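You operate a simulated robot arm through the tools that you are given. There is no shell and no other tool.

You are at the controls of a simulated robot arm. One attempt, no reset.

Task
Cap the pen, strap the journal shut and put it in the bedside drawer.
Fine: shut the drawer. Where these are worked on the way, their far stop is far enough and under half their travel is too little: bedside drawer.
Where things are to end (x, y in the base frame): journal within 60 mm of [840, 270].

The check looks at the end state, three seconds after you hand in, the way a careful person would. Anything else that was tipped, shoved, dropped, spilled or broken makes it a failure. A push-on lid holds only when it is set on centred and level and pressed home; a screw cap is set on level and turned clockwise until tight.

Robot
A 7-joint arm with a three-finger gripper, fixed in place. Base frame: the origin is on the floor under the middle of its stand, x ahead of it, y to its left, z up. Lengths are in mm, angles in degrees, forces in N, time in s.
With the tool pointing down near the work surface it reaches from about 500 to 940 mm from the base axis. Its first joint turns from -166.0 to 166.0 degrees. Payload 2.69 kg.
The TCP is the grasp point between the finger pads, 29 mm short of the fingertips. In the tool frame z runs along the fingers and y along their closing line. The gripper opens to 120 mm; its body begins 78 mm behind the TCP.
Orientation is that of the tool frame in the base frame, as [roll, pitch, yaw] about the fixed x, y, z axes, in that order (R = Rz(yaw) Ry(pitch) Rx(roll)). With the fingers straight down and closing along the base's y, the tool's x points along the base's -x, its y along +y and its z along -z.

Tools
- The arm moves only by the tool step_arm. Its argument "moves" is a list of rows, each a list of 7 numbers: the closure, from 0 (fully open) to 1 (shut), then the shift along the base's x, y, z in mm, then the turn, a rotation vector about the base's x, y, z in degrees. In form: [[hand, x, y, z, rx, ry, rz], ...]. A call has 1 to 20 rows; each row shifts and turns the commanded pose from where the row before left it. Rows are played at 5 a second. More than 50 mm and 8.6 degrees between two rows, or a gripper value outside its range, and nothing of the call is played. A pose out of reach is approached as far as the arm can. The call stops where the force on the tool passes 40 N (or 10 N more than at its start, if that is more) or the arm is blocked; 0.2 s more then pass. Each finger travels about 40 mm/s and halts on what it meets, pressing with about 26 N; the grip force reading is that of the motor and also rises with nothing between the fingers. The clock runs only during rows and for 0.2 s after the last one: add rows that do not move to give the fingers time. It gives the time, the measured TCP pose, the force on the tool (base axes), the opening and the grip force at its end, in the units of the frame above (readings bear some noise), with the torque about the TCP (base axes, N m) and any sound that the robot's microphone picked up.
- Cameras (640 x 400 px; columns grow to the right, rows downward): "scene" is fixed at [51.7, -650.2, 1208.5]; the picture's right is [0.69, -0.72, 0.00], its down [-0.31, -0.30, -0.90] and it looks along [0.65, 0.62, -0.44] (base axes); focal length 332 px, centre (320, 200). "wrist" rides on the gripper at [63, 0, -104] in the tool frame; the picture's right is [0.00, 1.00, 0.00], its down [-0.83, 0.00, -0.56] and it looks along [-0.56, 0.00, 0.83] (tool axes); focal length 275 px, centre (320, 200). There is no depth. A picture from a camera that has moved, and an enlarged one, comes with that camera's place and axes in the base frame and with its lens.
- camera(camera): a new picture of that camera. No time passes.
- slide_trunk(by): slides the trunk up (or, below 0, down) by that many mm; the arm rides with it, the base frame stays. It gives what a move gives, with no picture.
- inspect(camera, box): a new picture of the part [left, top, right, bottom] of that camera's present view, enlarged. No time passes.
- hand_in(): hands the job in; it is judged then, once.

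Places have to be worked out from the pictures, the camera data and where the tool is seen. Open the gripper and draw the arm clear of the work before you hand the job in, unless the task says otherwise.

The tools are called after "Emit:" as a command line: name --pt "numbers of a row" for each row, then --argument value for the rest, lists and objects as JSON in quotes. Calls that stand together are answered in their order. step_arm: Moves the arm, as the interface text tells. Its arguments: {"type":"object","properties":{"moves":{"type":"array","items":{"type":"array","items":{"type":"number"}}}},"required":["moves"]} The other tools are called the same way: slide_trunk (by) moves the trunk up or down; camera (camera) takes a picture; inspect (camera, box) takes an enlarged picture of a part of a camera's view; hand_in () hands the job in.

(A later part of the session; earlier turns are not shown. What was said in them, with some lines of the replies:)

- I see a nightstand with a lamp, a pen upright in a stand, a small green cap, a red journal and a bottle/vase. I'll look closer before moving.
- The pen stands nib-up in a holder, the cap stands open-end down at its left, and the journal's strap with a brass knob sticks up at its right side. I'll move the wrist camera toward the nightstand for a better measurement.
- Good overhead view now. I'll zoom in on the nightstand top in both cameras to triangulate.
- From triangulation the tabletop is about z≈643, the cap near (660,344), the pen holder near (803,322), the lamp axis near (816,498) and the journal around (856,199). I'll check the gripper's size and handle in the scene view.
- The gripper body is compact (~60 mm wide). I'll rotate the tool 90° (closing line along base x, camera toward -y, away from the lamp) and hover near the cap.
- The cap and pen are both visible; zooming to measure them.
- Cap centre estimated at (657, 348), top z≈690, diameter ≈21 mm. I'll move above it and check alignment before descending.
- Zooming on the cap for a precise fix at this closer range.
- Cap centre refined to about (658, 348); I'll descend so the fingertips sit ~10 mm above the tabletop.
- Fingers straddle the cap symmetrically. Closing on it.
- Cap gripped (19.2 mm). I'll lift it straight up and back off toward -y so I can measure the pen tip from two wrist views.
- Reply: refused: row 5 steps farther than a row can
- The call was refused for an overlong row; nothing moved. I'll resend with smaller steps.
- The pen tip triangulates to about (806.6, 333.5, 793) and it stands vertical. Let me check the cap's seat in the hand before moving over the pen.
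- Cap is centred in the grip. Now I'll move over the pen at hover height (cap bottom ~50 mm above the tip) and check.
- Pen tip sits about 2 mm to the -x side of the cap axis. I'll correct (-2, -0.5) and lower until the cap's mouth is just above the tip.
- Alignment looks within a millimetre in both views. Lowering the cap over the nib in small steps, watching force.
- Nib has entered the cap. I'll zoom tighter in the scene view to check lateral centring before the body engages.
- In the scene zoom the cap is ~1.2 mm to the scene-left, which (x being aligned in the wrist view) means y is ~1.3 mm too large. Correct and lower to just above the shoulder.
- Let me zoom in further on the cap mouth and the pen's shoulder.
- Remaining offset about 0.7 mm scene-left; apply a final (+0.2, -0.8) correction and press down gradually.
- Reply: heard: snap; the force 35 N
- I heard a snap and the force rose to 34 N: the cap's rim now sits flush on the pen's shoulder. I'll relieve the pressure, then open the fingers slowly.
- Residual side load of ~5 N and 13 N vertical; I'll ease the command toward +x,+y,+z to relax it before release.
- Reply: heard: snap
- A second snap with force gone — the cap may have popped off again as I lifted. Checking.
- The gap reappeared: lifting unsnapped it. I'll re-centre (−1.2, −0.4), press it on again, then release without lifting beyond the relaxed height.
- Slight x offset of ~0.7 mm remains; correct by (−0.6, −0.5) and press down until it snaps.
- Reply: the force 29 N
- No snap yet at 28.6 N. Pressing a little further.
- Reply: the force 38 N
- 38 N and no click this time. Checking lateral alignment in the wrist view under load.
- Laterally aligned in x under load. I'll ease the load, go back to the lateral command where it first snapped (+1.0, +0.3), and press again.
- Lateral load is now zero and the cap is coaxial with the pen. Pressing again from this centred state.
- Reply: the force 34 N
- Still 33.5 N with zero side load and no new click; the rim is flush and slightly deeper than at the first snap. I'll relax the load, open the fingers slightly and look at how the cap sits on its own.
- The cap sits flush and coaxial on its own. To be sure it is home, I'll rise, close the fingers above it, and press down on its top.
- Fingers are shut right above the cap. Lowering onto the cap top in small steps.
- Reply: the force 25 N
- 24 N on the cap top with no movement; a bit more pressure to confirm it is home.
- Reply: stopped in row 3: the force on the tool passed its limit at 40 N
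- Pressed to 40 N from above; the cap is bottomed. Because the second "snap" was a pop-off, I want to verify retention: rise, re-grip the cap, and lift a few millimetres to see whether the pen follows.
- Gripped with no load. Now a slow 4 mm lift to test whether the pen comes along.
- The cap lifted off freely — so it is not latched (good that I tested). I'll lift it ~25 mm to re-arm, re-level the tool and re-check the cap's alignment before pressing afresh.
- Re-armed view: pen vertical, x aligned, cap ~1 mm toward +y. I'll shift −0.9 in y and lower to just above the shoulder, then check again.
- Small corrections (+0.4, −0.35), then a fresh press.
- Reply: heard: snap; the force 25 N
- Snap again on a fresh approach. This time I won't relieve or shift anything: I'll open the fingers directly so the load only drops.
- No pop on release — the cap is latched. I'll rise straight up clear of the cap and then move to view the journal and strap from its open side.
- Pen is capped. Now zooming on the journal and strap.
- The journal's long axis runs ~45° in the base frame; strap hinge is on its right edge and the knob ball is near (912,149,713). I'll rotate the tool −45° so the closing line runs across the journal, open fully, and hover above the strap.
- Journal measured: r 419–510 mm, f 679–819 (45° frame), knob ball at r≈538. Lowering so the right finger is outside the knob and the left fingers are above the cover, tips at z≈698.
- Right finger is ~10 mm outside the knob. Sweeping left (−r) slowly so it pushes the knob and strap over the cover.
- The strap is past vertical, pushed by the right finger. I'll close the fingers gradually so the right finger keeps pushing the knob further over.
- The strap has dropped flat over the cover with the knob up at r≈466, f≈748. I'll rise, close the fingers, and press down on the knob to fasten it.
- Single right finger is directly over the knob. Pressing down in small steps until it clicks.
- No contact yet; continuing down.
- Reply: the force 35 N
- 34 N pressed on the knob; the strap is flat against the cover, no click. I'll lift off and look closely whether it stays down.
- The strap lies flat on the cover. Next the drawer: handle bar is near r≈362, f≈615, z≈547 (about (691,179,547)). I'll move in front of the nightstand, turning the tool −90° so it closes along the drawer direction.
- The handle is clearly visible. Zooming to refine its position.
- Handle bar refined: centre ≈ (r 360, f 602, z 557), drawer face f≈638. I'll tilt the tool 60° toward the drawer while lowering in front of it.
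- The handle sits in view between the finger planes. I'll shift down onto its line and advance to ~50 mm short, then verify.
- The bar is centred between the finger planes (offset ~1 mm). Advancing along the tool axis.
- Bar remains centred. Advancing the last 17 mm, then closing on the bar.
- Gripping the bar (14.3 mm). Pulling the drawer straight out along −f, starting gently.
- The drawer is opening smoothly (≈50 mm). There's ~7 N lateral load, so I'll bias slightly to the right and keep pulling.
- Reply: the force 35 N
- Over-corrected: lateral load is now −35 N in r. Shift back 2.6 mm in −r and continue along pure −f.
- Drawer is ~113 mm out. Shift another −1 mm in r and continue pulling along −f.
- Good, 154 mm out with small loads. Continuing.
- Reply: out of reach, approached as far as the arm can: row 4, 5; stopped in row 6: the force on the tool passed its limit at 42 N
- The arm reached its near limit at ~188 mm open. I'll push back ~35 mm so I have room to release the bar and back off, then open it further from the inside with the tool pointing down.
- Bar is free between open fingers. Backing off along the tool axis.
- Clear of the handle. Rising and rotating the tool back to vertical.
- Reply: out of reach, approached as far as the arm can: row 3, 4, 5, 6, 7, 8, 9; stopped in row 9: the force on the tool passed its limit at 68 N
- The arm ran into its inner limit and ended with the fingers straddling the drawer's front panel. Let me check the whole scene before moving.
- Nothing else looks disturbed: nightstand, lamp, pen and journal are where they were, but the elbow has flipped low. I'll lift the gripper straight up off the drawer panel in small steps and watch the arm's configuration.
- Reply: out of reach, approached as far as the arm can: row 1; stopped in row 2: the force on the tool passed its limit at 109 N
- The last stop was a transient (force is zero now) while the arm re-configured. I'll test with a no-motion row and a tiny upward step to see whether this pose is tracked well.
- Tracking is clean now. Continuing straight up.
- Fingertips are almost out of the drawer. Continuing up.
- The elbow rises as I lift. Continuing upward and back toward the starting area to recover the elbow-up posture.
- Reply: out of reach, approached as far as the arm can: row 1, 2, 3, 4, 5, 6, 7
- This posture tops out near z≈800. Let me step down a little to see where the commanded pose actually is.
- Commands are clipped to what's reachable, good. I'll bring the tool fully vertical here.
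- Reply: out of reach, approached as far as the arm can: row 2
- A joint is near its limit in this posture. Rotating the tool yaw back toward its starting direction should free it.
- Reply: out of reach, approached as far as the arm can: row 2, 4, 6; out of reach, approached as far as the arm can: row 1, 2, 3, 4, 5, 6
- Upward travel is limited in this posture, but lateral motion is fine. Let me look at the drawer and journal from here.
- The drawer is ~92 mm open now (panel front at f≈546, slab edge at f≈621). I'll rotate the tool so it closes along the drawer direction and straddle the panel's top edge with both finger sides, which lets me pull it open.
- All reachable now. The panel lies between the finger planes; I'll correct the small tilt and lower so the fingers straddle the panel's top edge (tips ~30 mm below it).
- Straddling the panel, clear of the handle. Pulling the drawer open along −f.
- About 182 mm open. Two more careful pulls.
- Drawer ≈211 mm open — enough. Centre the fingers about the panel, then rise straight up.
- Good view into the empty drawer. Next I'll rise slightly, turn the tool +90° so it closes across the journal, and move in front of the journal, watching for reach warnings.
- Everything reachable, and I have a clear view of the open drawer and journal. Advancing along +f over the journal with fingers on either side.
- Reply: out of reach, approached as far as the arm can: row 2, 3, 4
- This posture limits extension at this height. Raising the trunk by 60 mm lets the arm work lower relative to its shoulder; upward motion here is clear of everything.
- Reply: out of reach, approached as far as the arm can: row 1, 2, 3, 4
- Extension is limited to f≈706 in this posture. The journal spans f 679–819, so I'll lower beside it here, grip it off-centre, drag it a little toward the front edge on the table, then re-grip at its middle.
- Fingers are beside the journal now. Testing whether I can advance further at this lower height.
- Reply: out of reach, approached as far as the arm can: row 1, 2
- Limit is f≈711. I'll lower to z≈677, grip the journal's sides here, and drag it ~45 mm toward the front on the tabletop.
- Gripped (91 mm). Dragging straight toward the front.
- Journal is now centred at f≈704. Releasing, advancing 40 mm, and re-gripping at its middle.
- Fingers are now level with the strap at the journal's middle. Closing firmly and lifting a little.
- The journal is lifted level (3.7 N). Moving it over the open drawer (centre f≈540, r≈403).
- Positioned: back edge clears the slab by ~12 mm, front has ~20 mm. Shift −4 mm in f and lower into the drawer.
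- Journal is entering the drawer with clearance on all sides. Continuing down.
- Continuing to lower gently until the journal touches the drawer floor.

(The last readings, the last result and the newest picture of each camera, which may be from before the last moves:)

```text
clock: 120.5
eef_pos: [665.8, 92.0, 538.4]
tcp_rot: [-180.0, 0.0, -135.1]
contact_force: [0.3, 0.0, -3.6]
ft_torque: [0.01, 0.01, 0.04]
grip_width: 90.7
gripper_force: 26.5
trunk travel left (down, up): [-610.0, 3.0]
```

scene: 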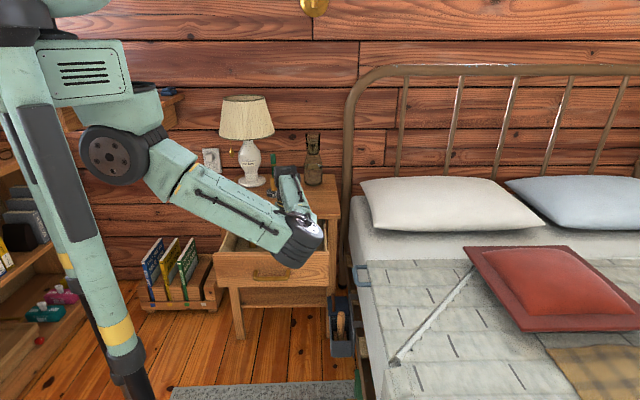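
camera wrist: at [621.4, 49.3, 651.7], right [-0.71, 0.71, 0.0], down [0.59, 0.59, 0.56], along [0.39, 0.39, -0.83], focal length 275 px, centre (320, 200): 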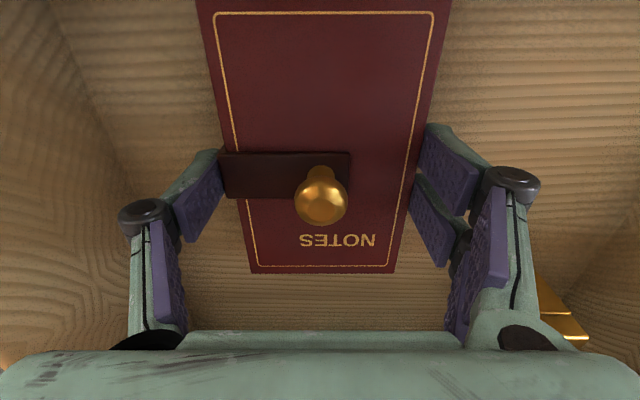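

Emit:
step_arm --pt "0.5 0 0 -2 0 0 0" --pt "0.5 0 0 -2 0 0 0" --pt "0.5 0 0 -2 0 0 0" --pt "0.5 0 0 -2 0 0 0" --pt "0.5 0 0 0 0 0 0"

Emit:
camera --camera "wrist"

Emit:
inspect --camera "scene" --box '[200, 150, 360, 300]'

```text
clock: 121.8
eef_pos: [666.6, 91.8, 533.4]
tcp_rot: [-179.9, 0.2, -135.1]
contact_force: [1.7, 1.3, 20.4]
ft_torque: [0.14, -0.11, 0.25]
grip_width: 90.9
gripper_force: 25.8
trunk travel left (down, up): [-610.0, 3.0]
```

```text
taken
camera wrist: at [621.3, 48.9, 637.4], right [-0.71, 0.7, 0.0], down [0.58, 0.59, 0.56], along [0.4, 0.39, -0.83], focal length 275 px, centre (320, 200)
```

wrist: 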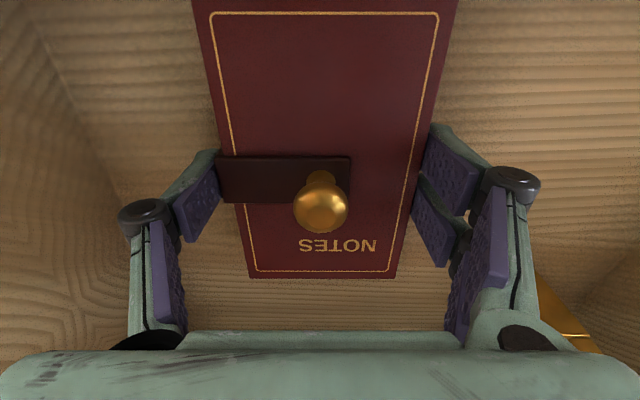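

```text
2.67 times, centred on (280, 225) of scene
camera zoom: at [51.7, -650.2, 1208.5], right [0.69, -0.72, 0.0], down [-0.31, -0.3, -0.9], along [0.65, 0.62, -0.44], focal length 884 px, centre (427, 133)
```

zoom: 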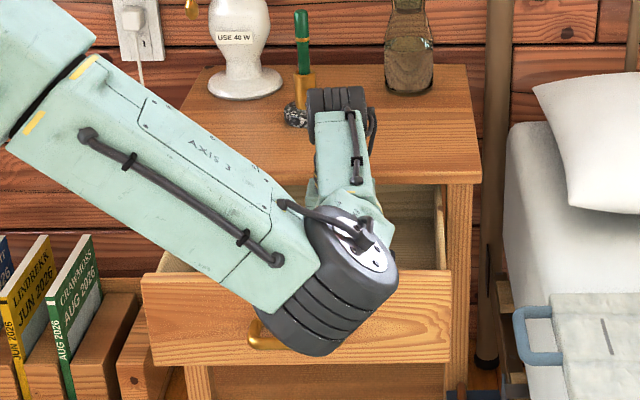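

Contact at TCP z≈533 (20 N). Relieve 3 mm and open the fingers.

Emit:
step_arm --pt "0.5 0 0 2 0 0 0" --pt "0.5 0 0 1.5 0 0 0" --pt "0.3 0 0 0 0 0 0" --pt "0.2 0 0 0 0 0 0" --pt "0.1 0 0 0 0 0 0" --pt "0.02 0 0 0 0 0 0" --pt "0.02 0 0 0 0 0 0"

Emit:
camera --camera "wrist"

```text
clock: 123.3
eef_pos: [666.2, 93.5, 533.3]
tcp_rot: [-179.9, 0.1, -135.1]
contact_force: [0.8, -0.2, -0.4]
ft_torque: [0.02, -0.01, 0.03]
grip_width: 117.8
gripper_force: 0.1
trunk travel left (down, up): [-610.0, 3.0]
```

```text
taken
camera wrist: at [621.1, 49.0, 639.4], right [-0.71, 0.71, 0.0], down [0.59, 0.59, 0.56], along [0.39, 0.39, -0.83], focal length 275 px, centre (320, 200)
```

wrist: 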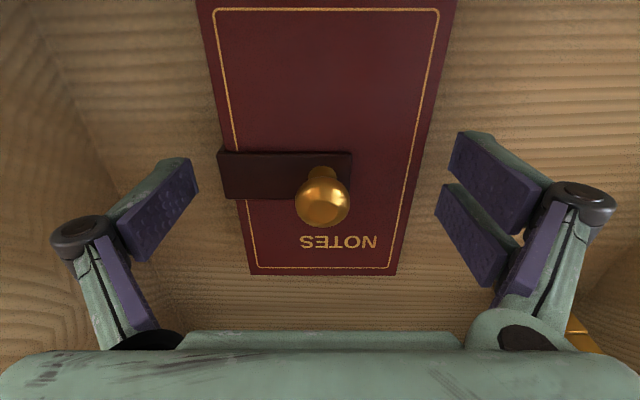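

Journal rests in the drawer with the strap still closed. Lifting straight out.

Emit:
step_arm --pt "0.02 0 0 12 0 0 0" --pt "0.02 0 0 15 0 0 0" --pt "0.02 0 0 20 0 0 0" --pt "0.02 0 0 20 0 0 0" --pt "0.02 0 0 20 0 0 0" --pt "0.02 0 0 20 0 0 0" --pt "0.02 0 0 20 0 0 0" --pt "0.02 0 0 20 0 0 0" --pt "0.02 0 0 20 0 0 0" --pt "0.02 0 0 0 0 0 0"

Emit:
camera --camera "wrist"

Emit:
camera --camera "scene"

```text
clock: 125.5
eef_pos: [664.5, 92.3, 701.9]
tcp_rot: [-179.9, 0.0, -135.1]
contact_force: [0.1, -0.4, 0.0]
ft_torque: [0.02, -0.05, 0.03]
grip_width: 117.6
gripper_force: 0.0
trunk travel left (down, up): [-610.0, 3.0]
```

```text
taken
camera wrist: at [620.7, 49.1, 806.2], right [-0.71, 0.71, 0.0], down [0.59, 0.59, 0.56], along [0.39, 0.39, -0.83], focal length 275 px, centre (320, 200)
```

wrist: 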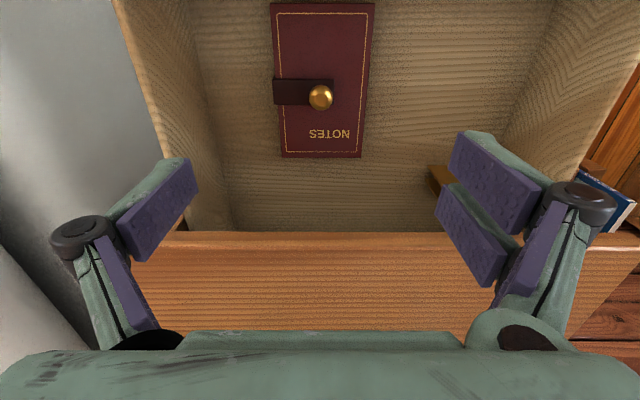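

```text
taken
```

scene: 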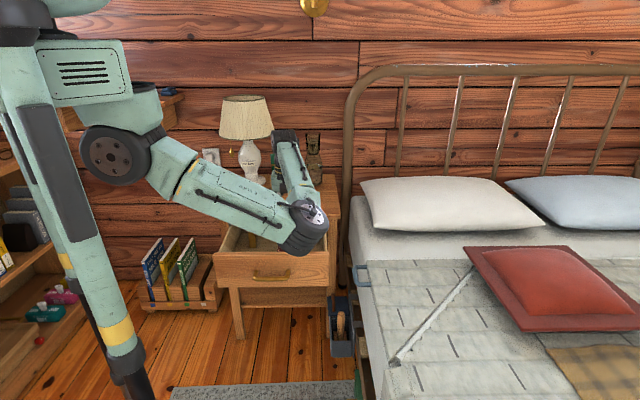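

Journal lies in the drawer at about r 405, f 537 (drawer 211 mm out). Now to close: I'll turn the tool back to straddle the panel and push it most of the way in.

Emit:
step_arm --pt "0.1 -7 -1.3 3 0 0 -8.18" --pt "0.2 -7 -1.3 2 0 0 -8.18" --pt "0.3 -7 -1.3 2 0 0 -8.18" --pt "0.4 -7 -1.3 0 0 0 -8.18" --pt "0.5 -7 -1.3 0 0 0 -8.18" --pt "0.6 -7 -1.3 0 0 0 -8.18" --pt "0.6 -7 -1.3 0 0 0 -8.18" --pt "0.6 -7 -1.3 0 0 0 -8.18" --pt "0.6 -7 -1.3 0 0 0 -8.18" --pt "0.6 -7 -1.3 0 0 0 -8.18" --pt "0.6 -7 -1.5 0 0 0 -8.2" --pt "0.6 0 0 0 0 0 0"

Emit:
camera --camera "wrist"

Emit:
camera --camera "scene"

```text
clock: 128.2
eef_pos: [588.7, 78.1, 709.1]
tcp_rot: [-179.8, 0.0, 134.7]
contact_force: [-0.1, 0.3, 0.3]
ft_torque: [-0.02, -0.02, 0.01]
grip_width: 48.1
gripper_force: 0.2
trunk travel left (down, up): [-610.0, 3.0]
```

```text
taken
camera wrist: at [544.0, 123.7, 813.5], right [0.71, 0.71, 0.0], down [0.59, -0.59, 0.56], along [0.39, -0.39, -0.83], focal length 275 px, centre (320, 200)
```

wrist: 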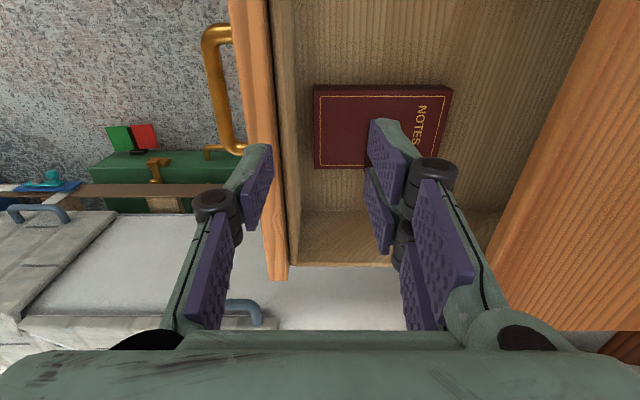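

```text
taken
```

scene: 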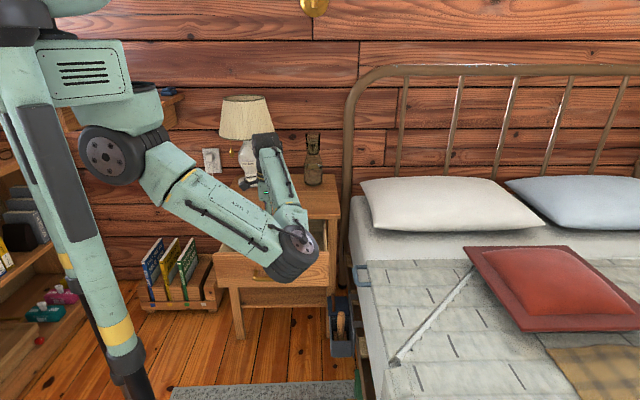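

Emit:
step_arm --pt "0.6 -8 -8 0 0 0 0" --pt "0.6 -8 -8 0 0 0 0" --pt "0.6 -8.4 -8.4 0 0 0 0" --pt "0.6 0 0 0 0 0 0"

Emit:
camera --camera "wrist"

```text
clock: 129.2
eef_pos: [563.5, 53.5, 708.0]
tcp_rot: [-179.9, 0.1, 134.9]
contact_force: [0.9, -0.1, -1.2]
ft_torque: [0.01, -0.02, 0.03]
grip_width: 48.2
gripper_force: 0.0
trunk travel left (down, up): [-610.0, 3.0]
```

```text
taken
camera wrist: at [519.5, 99.6, 813.6], right [0.71, 0.71, 0.0], down [0.59, -0.59, 0.56], along [0.39, -0.39, -0.83], focal length 275 px, centre (320, 200)
```

wrist: 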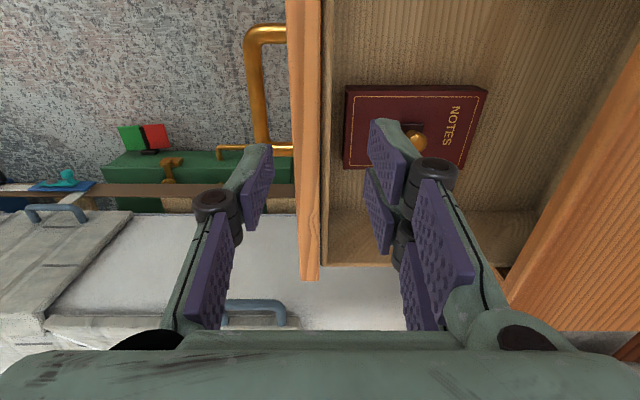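

Emit:
step_arm --pt "0.6 -2 -2 -10 0 0 0" --pt "0.6 0 0 -20 0 0 0" --pt "0.6 0 0 -20 0 0 0" --pt "0.6 0 0 -20 0 0 0" --pt "0.6 0 0 -15 0 0 0" --pt "0.6 0 0 -10 0 0 0" --pt "0.6 0 0 0 0 0 0"

Emit:
camera --camera "wrist"

Emit:
camera --camera "scene"

```text
clock: 130.8
eef_pos: [562.3, 52.1, 613.6]
tcp_rot: [-179.9, -0.1, 134.9]
contact_force: [0.3, 0.1, 0.2]
ft_torque: [-0.02, -0.03, -0.02]
grip_width: 48.2
gripper_force: 0.0
trunk travel left (down, up): [-610.0, 3.0]
```

```text
taken
camera wrist: at [518.0, 97.6, 718.3], right [0.71, 0.71, 0.0], down [0.59, -0.59, 0.56], along [0.39, -0.39, -0.83], focal length 275 px, centre (320, 200)
```

wrist: 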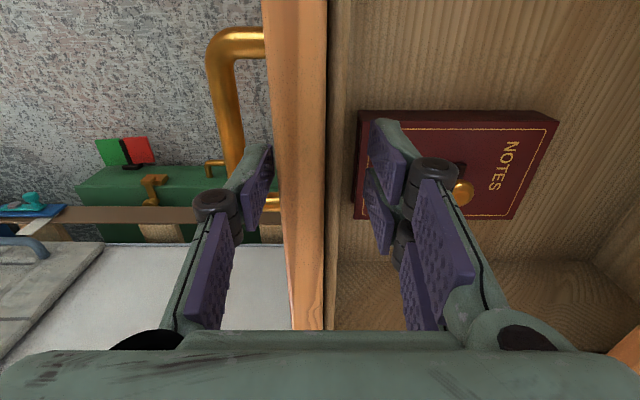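

```text
taken
```

scene: 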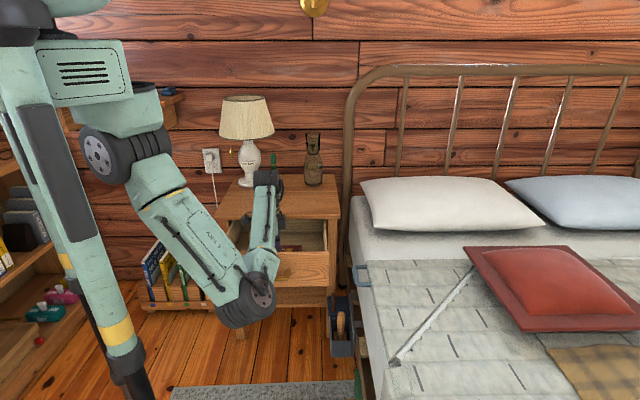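

Straddling the panel, journal clear inside. Pushing the drawer in along +f.

Emit:
step_arm --pt "0.6 4 4 0 0 0 0" --pt "0.6 6 6 0 0 0 0" --pt "0.6 7 7 0 0 0 0" --pt "0.6 7 7 0 0 0 0" --pt "0.6 7 7 0 0 0 0" --pt "0.6 7 7 0 0 0 0" --pt "0.6 7 7 0 0 0 0" --pt "0.6 7 7 0 0 0 0" --pt "0.6 7 7 0 0 0 0" --pt "0.6 7 7 0 0 0 0" --pt "0.6 7 7 0 0 0 0" --pt "0.6 7 7 0 0 0 0" --pt "0.6 4 4 0 0 0 0" --pt "0.6 0 0 0 0 0 0"

Emit:
camera --camera "wrist"

Emit:
camera --camera "scene"

```text
clock: 133.8
eef_pos: [646.3, 136.4, 612.6]
tcp_rot: [-179.8, 0.0, 134.8]
contact_force: [-2.2, -1.3, -0.2]
ft_torque: [-0.01, 0.06, 0.02]
grip_width: 49.5
gripper_force: 0.8
trunk travel left (down, up): [-610.0, 3.0]
```

```text
taken
camera wrist: at [601.5, 181.4, 719.0], right [0.71, 0.71, 0.0], down [0.59, -0.59, 0.56], along [0.39, -0.39, -0.83], focal length 275 px, centre (320, 200)
```

wrist: 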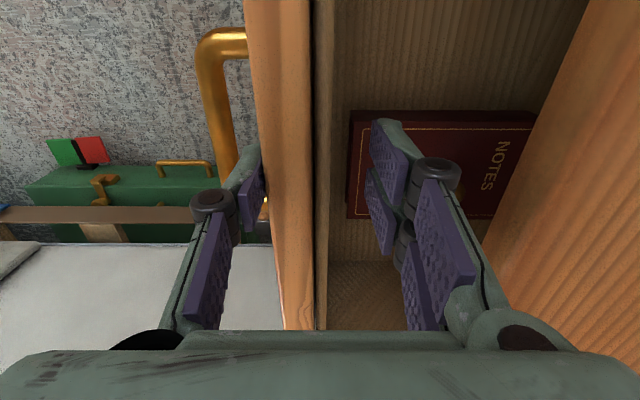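

```text
taken
```

scene: 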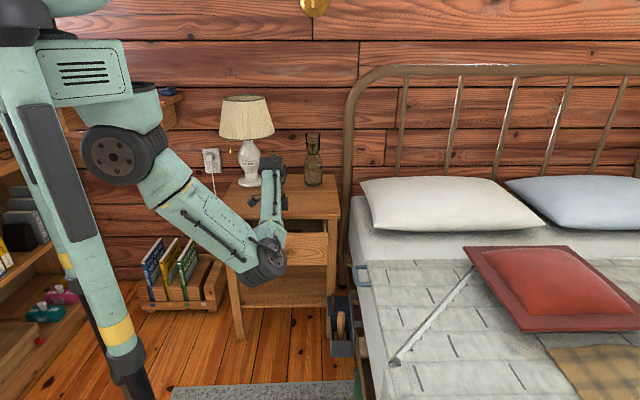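

Drawer is ~109 mm open now, journal steady. Next: rise, move in front, close the fingers and push the handle bar the rest of the way.

Emit:
step_arm --pt "0.6 -4 -4 0 0 0 0" --pt "0.6 0 0 15 0 0 0" --pt "0.6 0 0 20 0 0 0" --pt "0.6 0 0 20 0 0 0" --pt "0.6 0 0 20 0 0 0" --pt "0.6 -10 -10 5 0 0 0" --pt "0.8 -14 -14 0 0 0 0" --pt "1 -14 -14 0 0 0 0" --pt "1 -14 -14 0 0 0 0" --pt "1 -8 -8 0 0 0 0" --pt "1 0 0 0 0 0 0" --pt "1 0 0 0 0 0 0"

Emit:
camera --camera "wrist"

Emit:
camera --camera "scene"

```text
clock: 136.3
eef_pos: [583.0, 71.9, 693.1]
tcp_rot: [-179.9, -0.1, 134.9]
contact_force: [0.2, 0.3, 0.0]
ft_torque: [-0.02, 0.02, 0.0]
grip_width: 0.2
gripper_force: 25.7
trunk travel left (down, up): [-610.0, 3.0]
```

```text
taken
camera wrist: at [537.6, 117.0, 798.5], right [0.71, 0.71, 0.0], down [0.59, -0.59, 0.56], along [0.39, -0.39, -0.83], focal length 275 px, centre (320, 200)
```

wrist: 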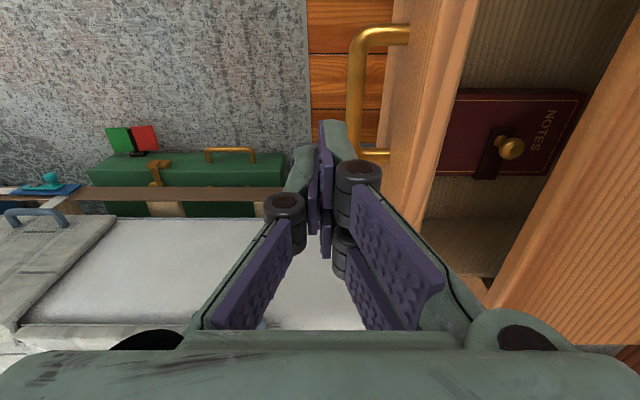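

```text
taken
```

scene: 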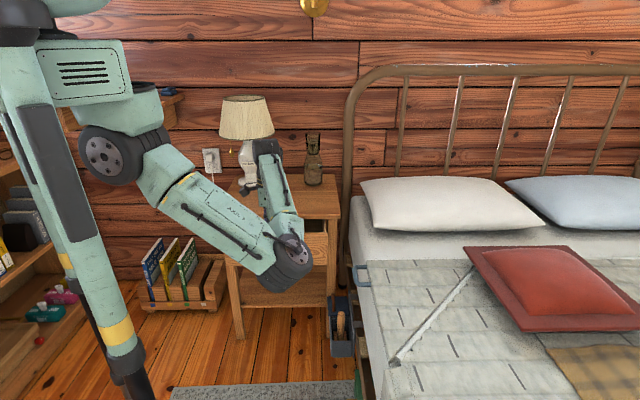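

Bar is at f≈494; my closed fingers are in front of it. Back off 8 mm and descend to handle height.

Emit:
step_arm --pt "1 -5.6 -5.6 0 0 0 0" --pt "1 0 0 -20 0 0 0" --pt "1 0 0 -20 0 0 0" --pt "1 0 0 -20 0 0 0" --pt "1 0 0 -20 0 0 0" --pt "1 0 0 -20 0 0 0" --pt "1 0 0 -15 0 0 0" --pt "1 0 0 -10 0 0 0" --pt "1 0 0 0 0 0 0"

Emit:
camera --camera "wrist"

Emit:
inspect --camera "scene" --box '[200, 150, 360, 300]'

```text
clock: 138.3
eef_pos: [577.8, 66.6, 568.5]
tcp_rot: [-179.9, 0.0, 134.9]
contact_force: [-0.9, -0.7, -0.1]
ft_torque: [0.0, 0.01, 0.02]
grip_width: 0.2
gripper_force: 26.1
trunk travel left (down, up): [-610.0, 3.0]
```

```text
taken
camera wrist: at [532.0, 112.3, 673.5], right [0.7, 0.71, 0.0], down [0.59, -0.59, 0.56], along [0.39, -0.39, -0.83], focal length 275 px, centre (320, 200)
```

wrist: 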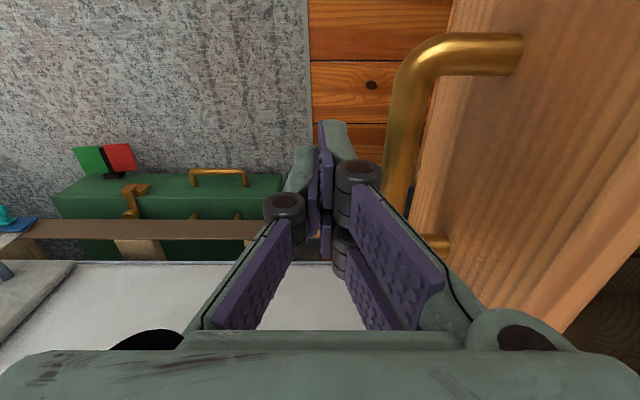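

```text
2.67 times, centred on (280, 225) of scene
camera zoom: at [51.7, -650.2, 1208.5], right [0.69, -0.72, 0.0], down [-0.31, -0.3, -0.9], along [0.65, 0.62, -0.44], focal length 884 px, centre (427, 133)
```

zoom: 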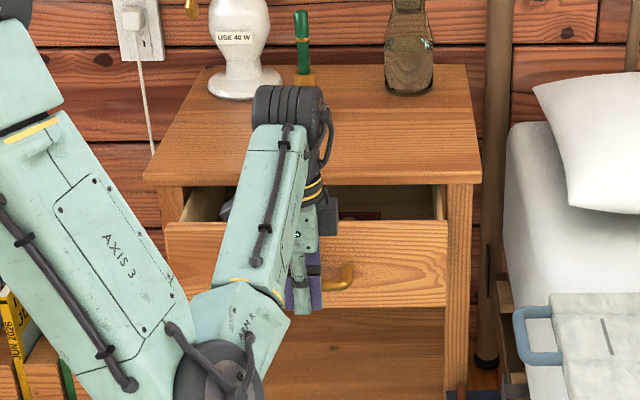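

Fingers are in front of the handle bar. Pushing the drawer shut along +f.

Emit:
step_arm --pt "1 5 5 0 0 0 0" --pt "1 6 6 0 0 0 0" --pt "1 6 6 0 0 0 0" --pt "1 6 6 0 0 0 0" --pt "1 6 6 0 0 0 0" --pt "1 6 6 0 0 0 0" --pt "1 6 6 0 0 0 0" --pt "1 6 6 0 0 0 0" --pt "1 6 6 0 0 0 0" --pt "1 6 6 0 0 0 0" --pt "1 0 0 0 0 0 0"

Emit:
camera --camera "wrist"

Emit:
inspect --camera "scene" --box '[200, 150, 360, 300]'

```text
clock: 140.8
eef_pos: [634.7, 126.2, 569.0]
tcp_rot: [-179.9, 0.0, 134.9]
contact_force: [-2.4, -1.0, 0.8]
ft_torque: [-0.02, 0.04, 0.02]
grip_width: 0.0
gripper_force: 26.3
trunk travel left (down, up): [-610.0, 3.0]
```

```text
taken
camera wrist: at [591.1, 171.1, 673.9], right [0.71, 0.71, 0.0], down [0.59, -0.59, 0.56], along [0.39, -0.39, -0.83], focal length 275 px, centre (320, 200)
```

wrist: 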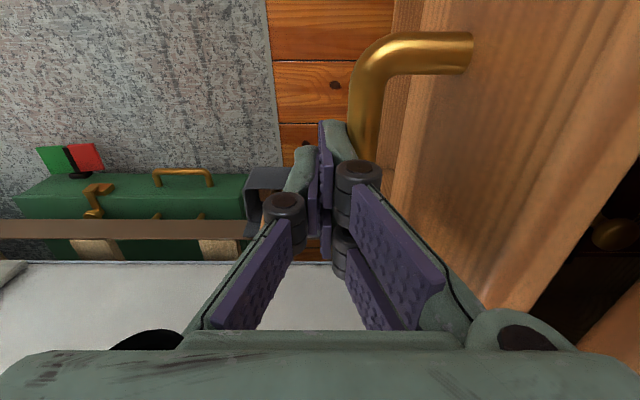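

```text
2.67 times, centred on (280, 225) of scene
camera zoom: at [51.7, -650.2, 1208.5], right [0.69, -0.72, 0.0], down [-0.31, -0.3, -0.9], along [0.65, 0.62, -0.44], focal length 884 px, centre (427, 133)
```

zoom: 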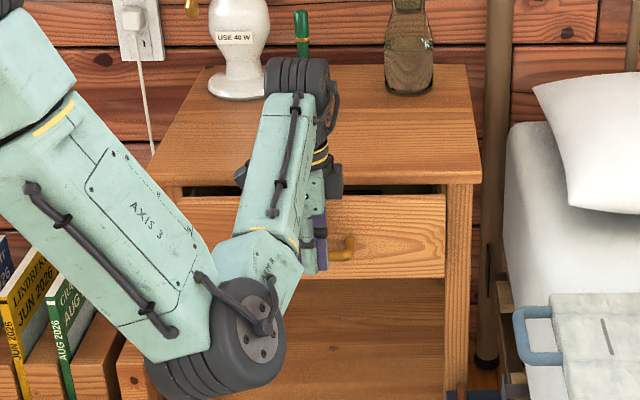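

Bar contacted; ~42 mm left. Continuing in smaller steps until it stops.

Emit:
step_arm --pt "1 4 4 0 0 0 0" --pt "1 4 4 0 0 0 0" --pt "1 4 4 0 0 0 0" --pt "1 4 4 0 0 0 0" --pt "1 4 4 0 0 0 0" --pt "1 4 4 0 0 0 0" --pt "1 0 0 0 0 0 0"

Emit:
inspect --camera "scene" --box '[200, 150, 360, 300]'

Emit:
camera --camera "wrist"

```text
clock: 142.3
eef_pos: [659.3, 148.7, 568.0]
tcp_rot: [-179.9, 0.0, 134.9]
contact_force: [-1.0, -1.4, 1.3]
ft_torque: [-0.01, 0.01, 0.03]
grip_width: 0.0
gripper_force: 25.8
trunk travel left (down, up): [-610.0, 3.0]
```

```text
2.67 times, centred on (280, 225) of scene
camera zoom: at [51.7, -650.2, 1208.5], right [0.69, -0.72, 0.0], down [-0.31, -0.3, -0.9], along [0.65, 0.62, -0.44], focal length 884 px, centre (427, 133)
```

zoom: 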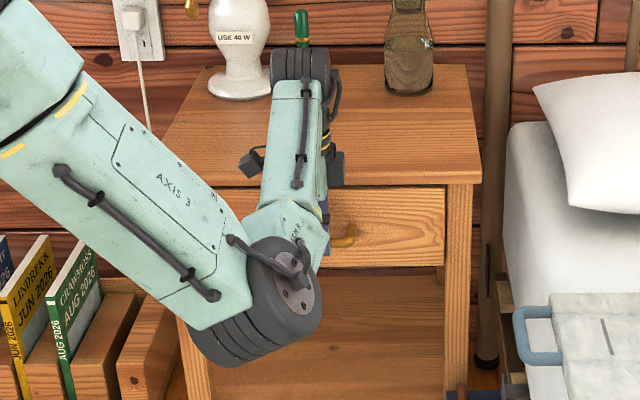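

```text
taken
camera wrist: at [614.8, 194.6, 673.7], right [0.71, 0.71, 0.0], down [0.59, -0.59, 0.56], along [0.39, -0.39, -0.83], focal length 275 px, centre (320, 200)
```

wrist: 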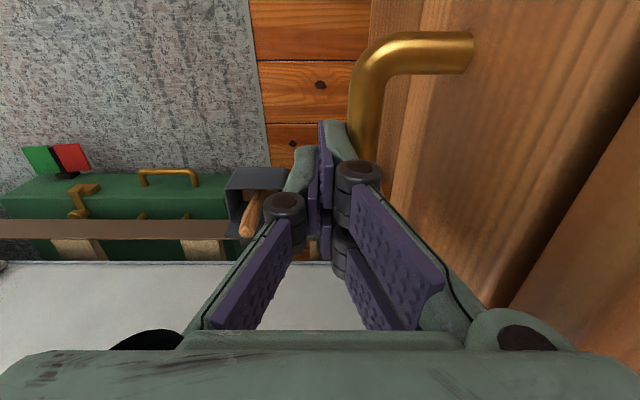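

Emit:
step_arm --pt "1 2 2 0 0 0 0" --pt "1 2 2 0 0 0 0" --pt "1 2 2 0 0 0 0" --pt "1 2 2 0 0 0 0" --pt "1 0 0 0 0 0 0"

Emit:
inspect --camera "scene" --box '[220, 190, 350, 290]'

```text
clock: 143.6
eef_pos: [667.4, 156.4, 568.7]
tcp_rot: [-179.8, 0.0, 134.9]
contact_force: [-7.4, -4.7, 0.0]
ft_torque: [-0.09, 0.11, 0.09]
grip_width: 0.0
gripper_force: 26.3
trunk travel left (down, up): [-610.0, 3.0]
```

```text
4.00 times, centred on (285, 240) of scene
camera zoom: at [51.7, -650.2, 1208.5], right [0.69, -0.72, 0.0], down [-0.31, -0.3, -0.9], along [0.65, 0.62, -0.44], focal length 1326 px, centre (460, 40)
```

zoom: 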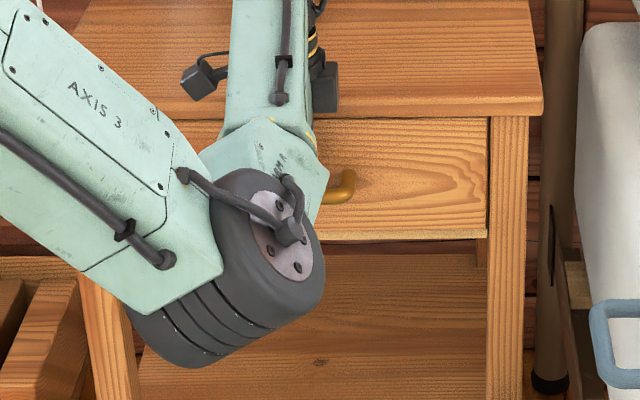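

Force is rising (≈9 N). A little more to make sure it is fully home.

Emit:
step_arm --pt "1 1.5 1.5 0 0 0 0" --pt "1 1.5 1.5 0 0 0 0" --pt "1 1.5 1.5 0 0 0 0" --pt "1 0 0 0 0 0 0"

Emit:
inspect --camera "scene" --box '[220, 190, 350, 290]'

```text
clock: 144.2
eef_pos: [668.0, 157.3, 567.7]
tcp_rot: [-178.9, -0.1, 134.9]
contact_force: [-6.8, -6.7, 3.5]
ft_torque: [-0.04, 0.07, 0.07]
grip_width: 0.1
gripper_force: 26.2
trunk travel left (down, up): [-610.0, 3.0]
stopped in row 2: the force on the tool passed its limit at 43 N (the readings are from after the stop); the commanded pose is now the measured one
```

```text
4.00 times, centred on (285, 240) of scene
camera zoom: at [51.7, -650.2, 1208.5], right [0.69, -0.72, 0.0], down [-0.31, -0.3, -0.9], along [0.65, 0.62, -0.44], focal length 1326 px, centre (460, 40)
```

zoom: 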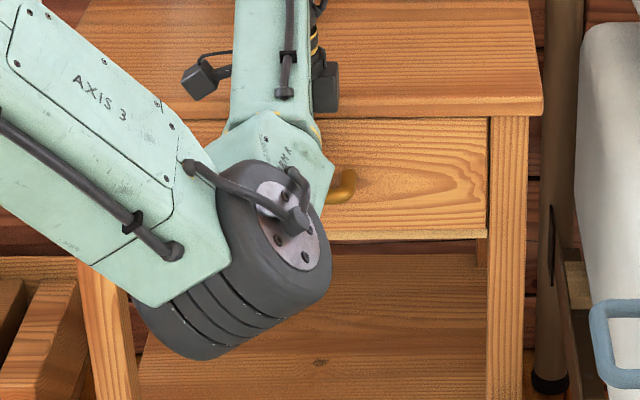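

The drawer hit its stop (43 N). Backing off from the handle and rising clear.

Emit:
step_arm --pt "1 -5 -5 0 0 0 0" --pt "1 -8 -8 0 0 0 0" --pt "1 -8 -8 0 0 0 0" --pt "1 -8 -8 0 0 0 0" --pt "1 -5 -5 15 0 0 0" --pt "1 -5 -5 20 0 0 0" --pt "1 -3 -3 20 0 0 0" --pt "1 0 0 20 0 0 0" --pt "1 0 0 20 0 0 0" --pt "1 0 0 20 0 0 0" --pt "1 0 0 20 0 0 0" --pt "1 0 0 0 0 0 0"

Emit:
camera --camera "scene"

Emit:
camera --camera "wrist"

```text
clock: 146.8
eef_pos: [626.0, 114.6, 703.8]
tcp_rot: [-179.1, -0.1, 135.0]
contact_force: [-0.4, 0.3, -0.5]
ft_torque: [-0.01, 0.0, 0.02]
grip_width: 0.0
gripper_force: 25.8
trunk travel left (down, up): [-610.0, 3.0]
```

```text
taken
```

scene: 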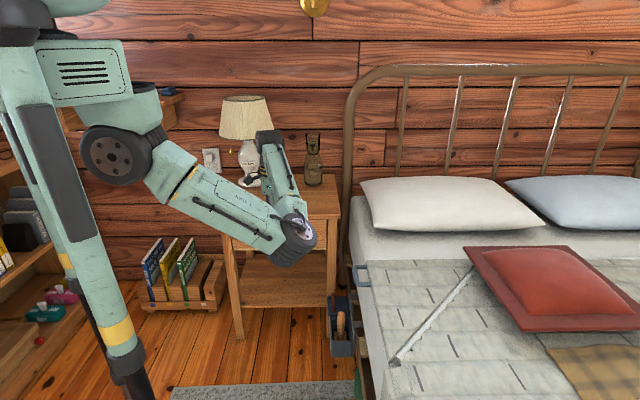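

```text
taken
camera wrist: at [582.4, 161.6, 807.3], right [0.7, 0.71, -0.01], down [0.6, -0.58, 0.55], along [0.38, -0.4, -0.83], focal length 275 px, centre (320, 200)
```

wrist: 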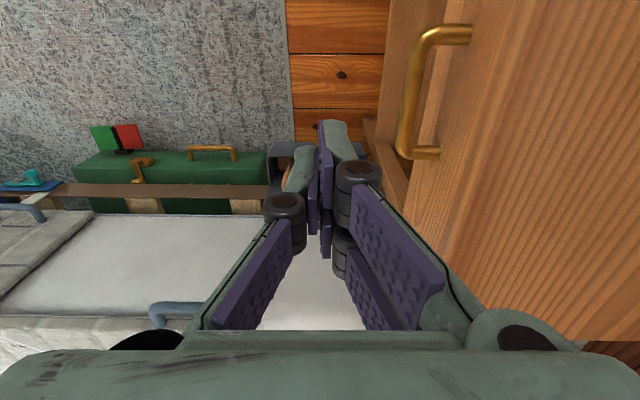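

Drawer is shut (handle back at f≈604). I'll open the gripper, move back from the nightstand, and then check everything closely.

Emit:
step_arm --pt "0.8 -8 -10 8 0 0 0" --pt "0.6 -8 -12 8 0 0 0" --pt "0.4 -8 -12 8 0 0 0" --pt "0.3 -4 -12 8 0 0 0" --pt "0.3 0 0 0 0 0 0" --pt "0.3 0 0 0 0 0 0"

Emit:
camera --camera "scene"

Emit:
inspect --camera "scene" --box '[200, 80, 360, 290]'

Emit:
inspect --camera "scene" --box '[120, 220, 260, 330]'

```text
clock: 148.2
eef_pos: [598.1, 69.4, 733.9]
tcp_rot: [-179.0, -0.1, 134.9]
contact_force: [0.1, 0.2, 0.6]
ft_torque: [-0.01, -0.01, 0.0]
grip_width: 84.0
gripper_force: 0.1
trunk travel left (down, up): [-610.0, 3.0]
```

```text
taken
```

scene: 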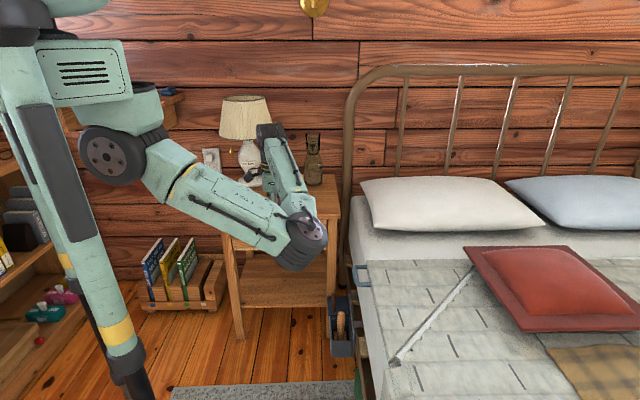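

```text
1.90 times, centred on (280, 185) of scene
camera zoom: at [51.7, -650.2, 1208.5], right [0.69, -0.72, 0.0], down [-0.31, -0.3, -0.9], along [0.65, 0.62, -0.44], focal length 632 px, centre (396, 229)
```

zoom: 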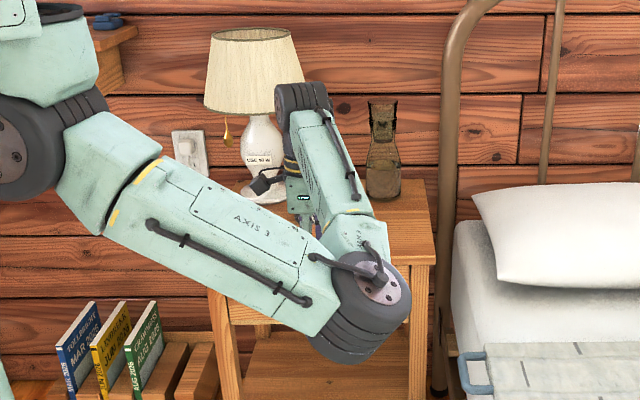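

```text
3.64 times, centred on (190, 275) of scene
camera zoom: at [51.7, -650.2, 1208.5], right [0.69, -0.72, 0.0], down [-0.31, -0.3, -0.9], along [0.65, 0.62, -0.44], focal length 1206 px, centre (793, -73)
```

zoom: 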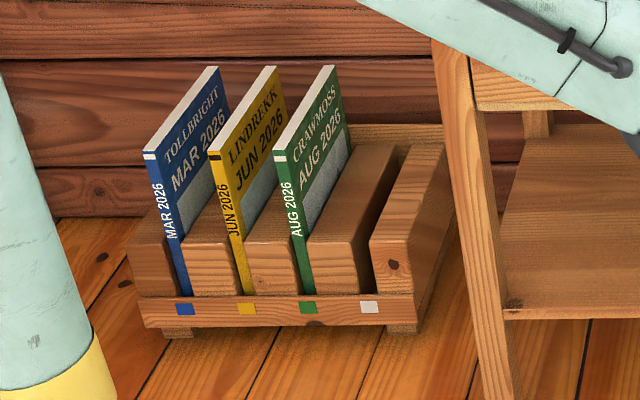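

Rack and books are untouched. I'll turn the wrist camera to view the nightstand top and pen for a final check.

Emit:
step_arm --pt "0.3 2 12 5 0 0 7.5" --pt "0.3 2 12 5 0 0 7.5" --pt "0.3 2 12 5 0 0 7.5" --pt "0.3 2 12 5 0 0 7.5" --pt "0.3 2 12 5 0 0 7.5" --pt "0.3 2 12 5 0 0 7.5" --pt "0.3 0 0 0 0 0 0"

Emit:
camera --camera "wrist"

Emit:
camera --camera "scene"

```text
clock: 149.8
eef_pos: [610.0, 142.7, 763.9]
tcp_rot: [-179.2, -0.2, -180.0]
contact_force: [-0.1, 0.0, -1.1]
ft_torque: [0.0, -0.01, -0.03]
grip_width: 84.2
gripper_force: 0.1
trunk travel left (down, up): [-610.0, 3.0]
```

```text
taken
camera wrist: at [547.4, 144.3, 869.4], right [0.0, 1.0, -0.01], down [0.83, 0.01, 0.56], along [0.56, -0.01, -0.83], focal length 275 px, centre (320, 200)
```

wrist: 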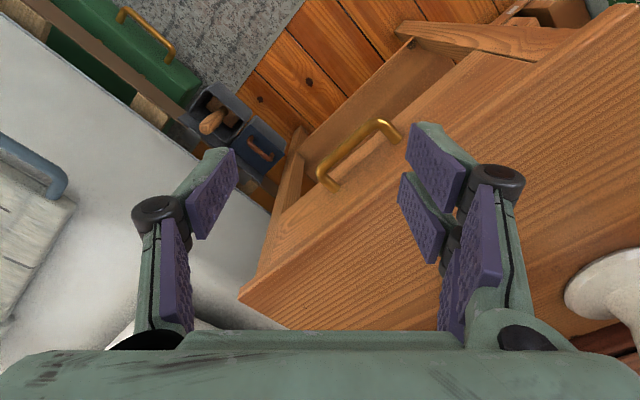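

```text
taken
```

scene: 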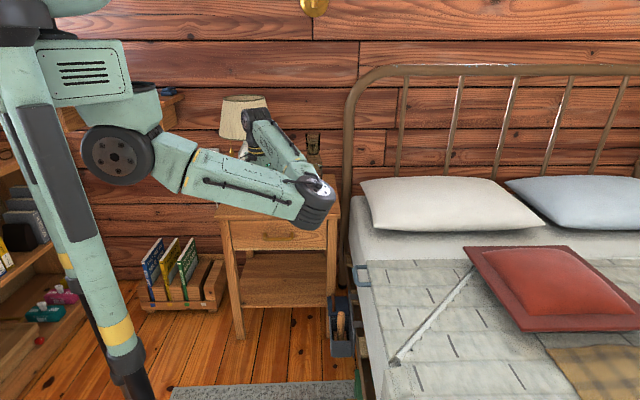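

Drawer looks shut. One close look at the drawer front and, past the arm, the pen.

Emit:
inspect --camera "scene" --box '[210, 200, 350, 270]'

Emit:
step_arm --pt "0.2 8 -14 0 0 0 0" --pt "0.1 8 -14 0 0 0 0" --pt "0 8 -14 0 0 0 0" --pt "0 8 -14 0 0 0 0" --pt "0 8 -14 0 0 0 0" --pt "0 8 -14 0 0 0 0" --pt "0 0 0 0 0 0 0"

Emit:
camera --camera "scene"

```text
4.57 times, centred on (280, 235) of scene
camera zoom: at [51.7, -650.2, 1208.5], right [0.69, -0.72, 0.0], down [-0.31, -0.3, -0.9], along [0.65, 0.62, -0.44], focal length 1516 px, centre (503, 40)
```

zoom: 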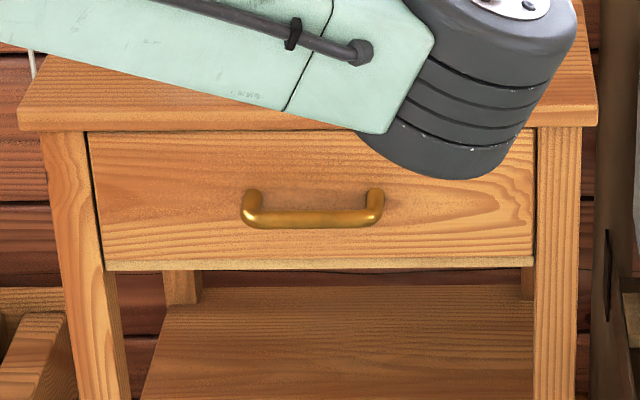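

```text
clock: 151.3
eef_pos: [657.3, 57.5, 764.8]
tcp_rot: [-179.2, 0.0, 180.0]
contact_force: [0.2, -0.3, 0.4]
ft_torque: [0.02, -0.02, -0.01]
grip_width: 119.9
gripper_force: 0.1
trunk travel left (down, up): [-610.0, 3.0]
```

```text
taken
```

scene: 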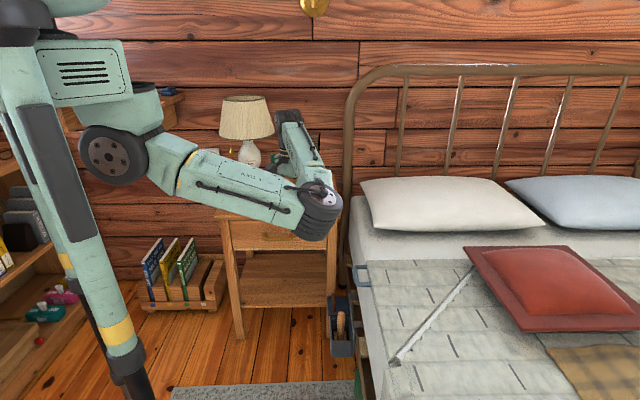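

Emit:
inspect --camera "scene" --box '[235, 95, 345, 215]'

Emit:
camera --camera "wrist"

```text
3.33 times, centred on (290, 155) of scene
camera zoom: at [51.7, -650.2, 1208.5], right [0.69, -0.72, 0.0], down [-0.31, -0.3, -0.9], along [0.65, 0.62, -0.44], focal length 1105 px, centre (420, 350)
```

zoom: 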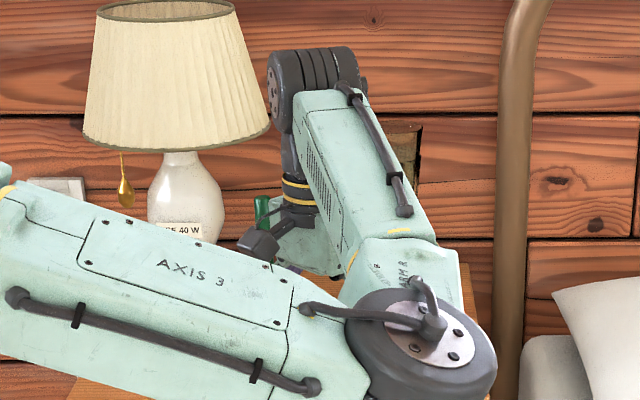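

```text
taken
camera wrist: at [595.1, 59.9, 869.7], right [0.0, 1.0, -0.01], down [0.83, 0.01, 0.56], along [0.56, -0.01, -0.83], focal length 275 px, centre (320, 200)
```

wrist: 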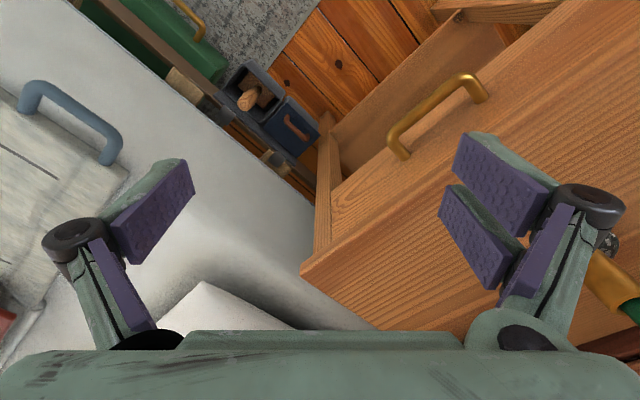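

The drawer is fully shut and the journal is inside with its strap closed. The capped pen still stands in its holder, and the rack, lamp and carafe haven't moved. The gripper is open and clear of the nightstand, so I'm handing in.

Emit:
hand_in

```text
The job is handed in.
```

I capped the pen, strapped the journal and put it in the bedside drawer, which is now shut. I've handed the job in; no result has come back yet.

- **Pen:** the cap popped off once after its first snap. I re-seated it, heard it snap again, and let go without pulling on it. I didn't test how firmly it holds after that, but it was still on and upright the last few times I could see it.
- **Strap:** it lies flat across the cover and I pressed it down, but there was no click. It stayed closed while I carried the journal to the drawer.
- **Journal:** I couldn't see inside the shut drawer. From where I set it down, I estimate it is about 30 mm from [840, 270], inside the 60 mm allowance.
- **Drawer:** I opened it about 210 mm, then pushed it closed until it hit its stop.
- **Mishap:** while backing away from the handle, the arm went past its reach and its elbow swung low. The fingers ended up astride the drawer front, with force spikes of 68 N and then 109 N. Nothing looked moved or damaged afterwards: I saw no change in the nightstand, lamp, carafe or magazine rack. I did the rest with the elbow low and the trunk raised 60 mm.
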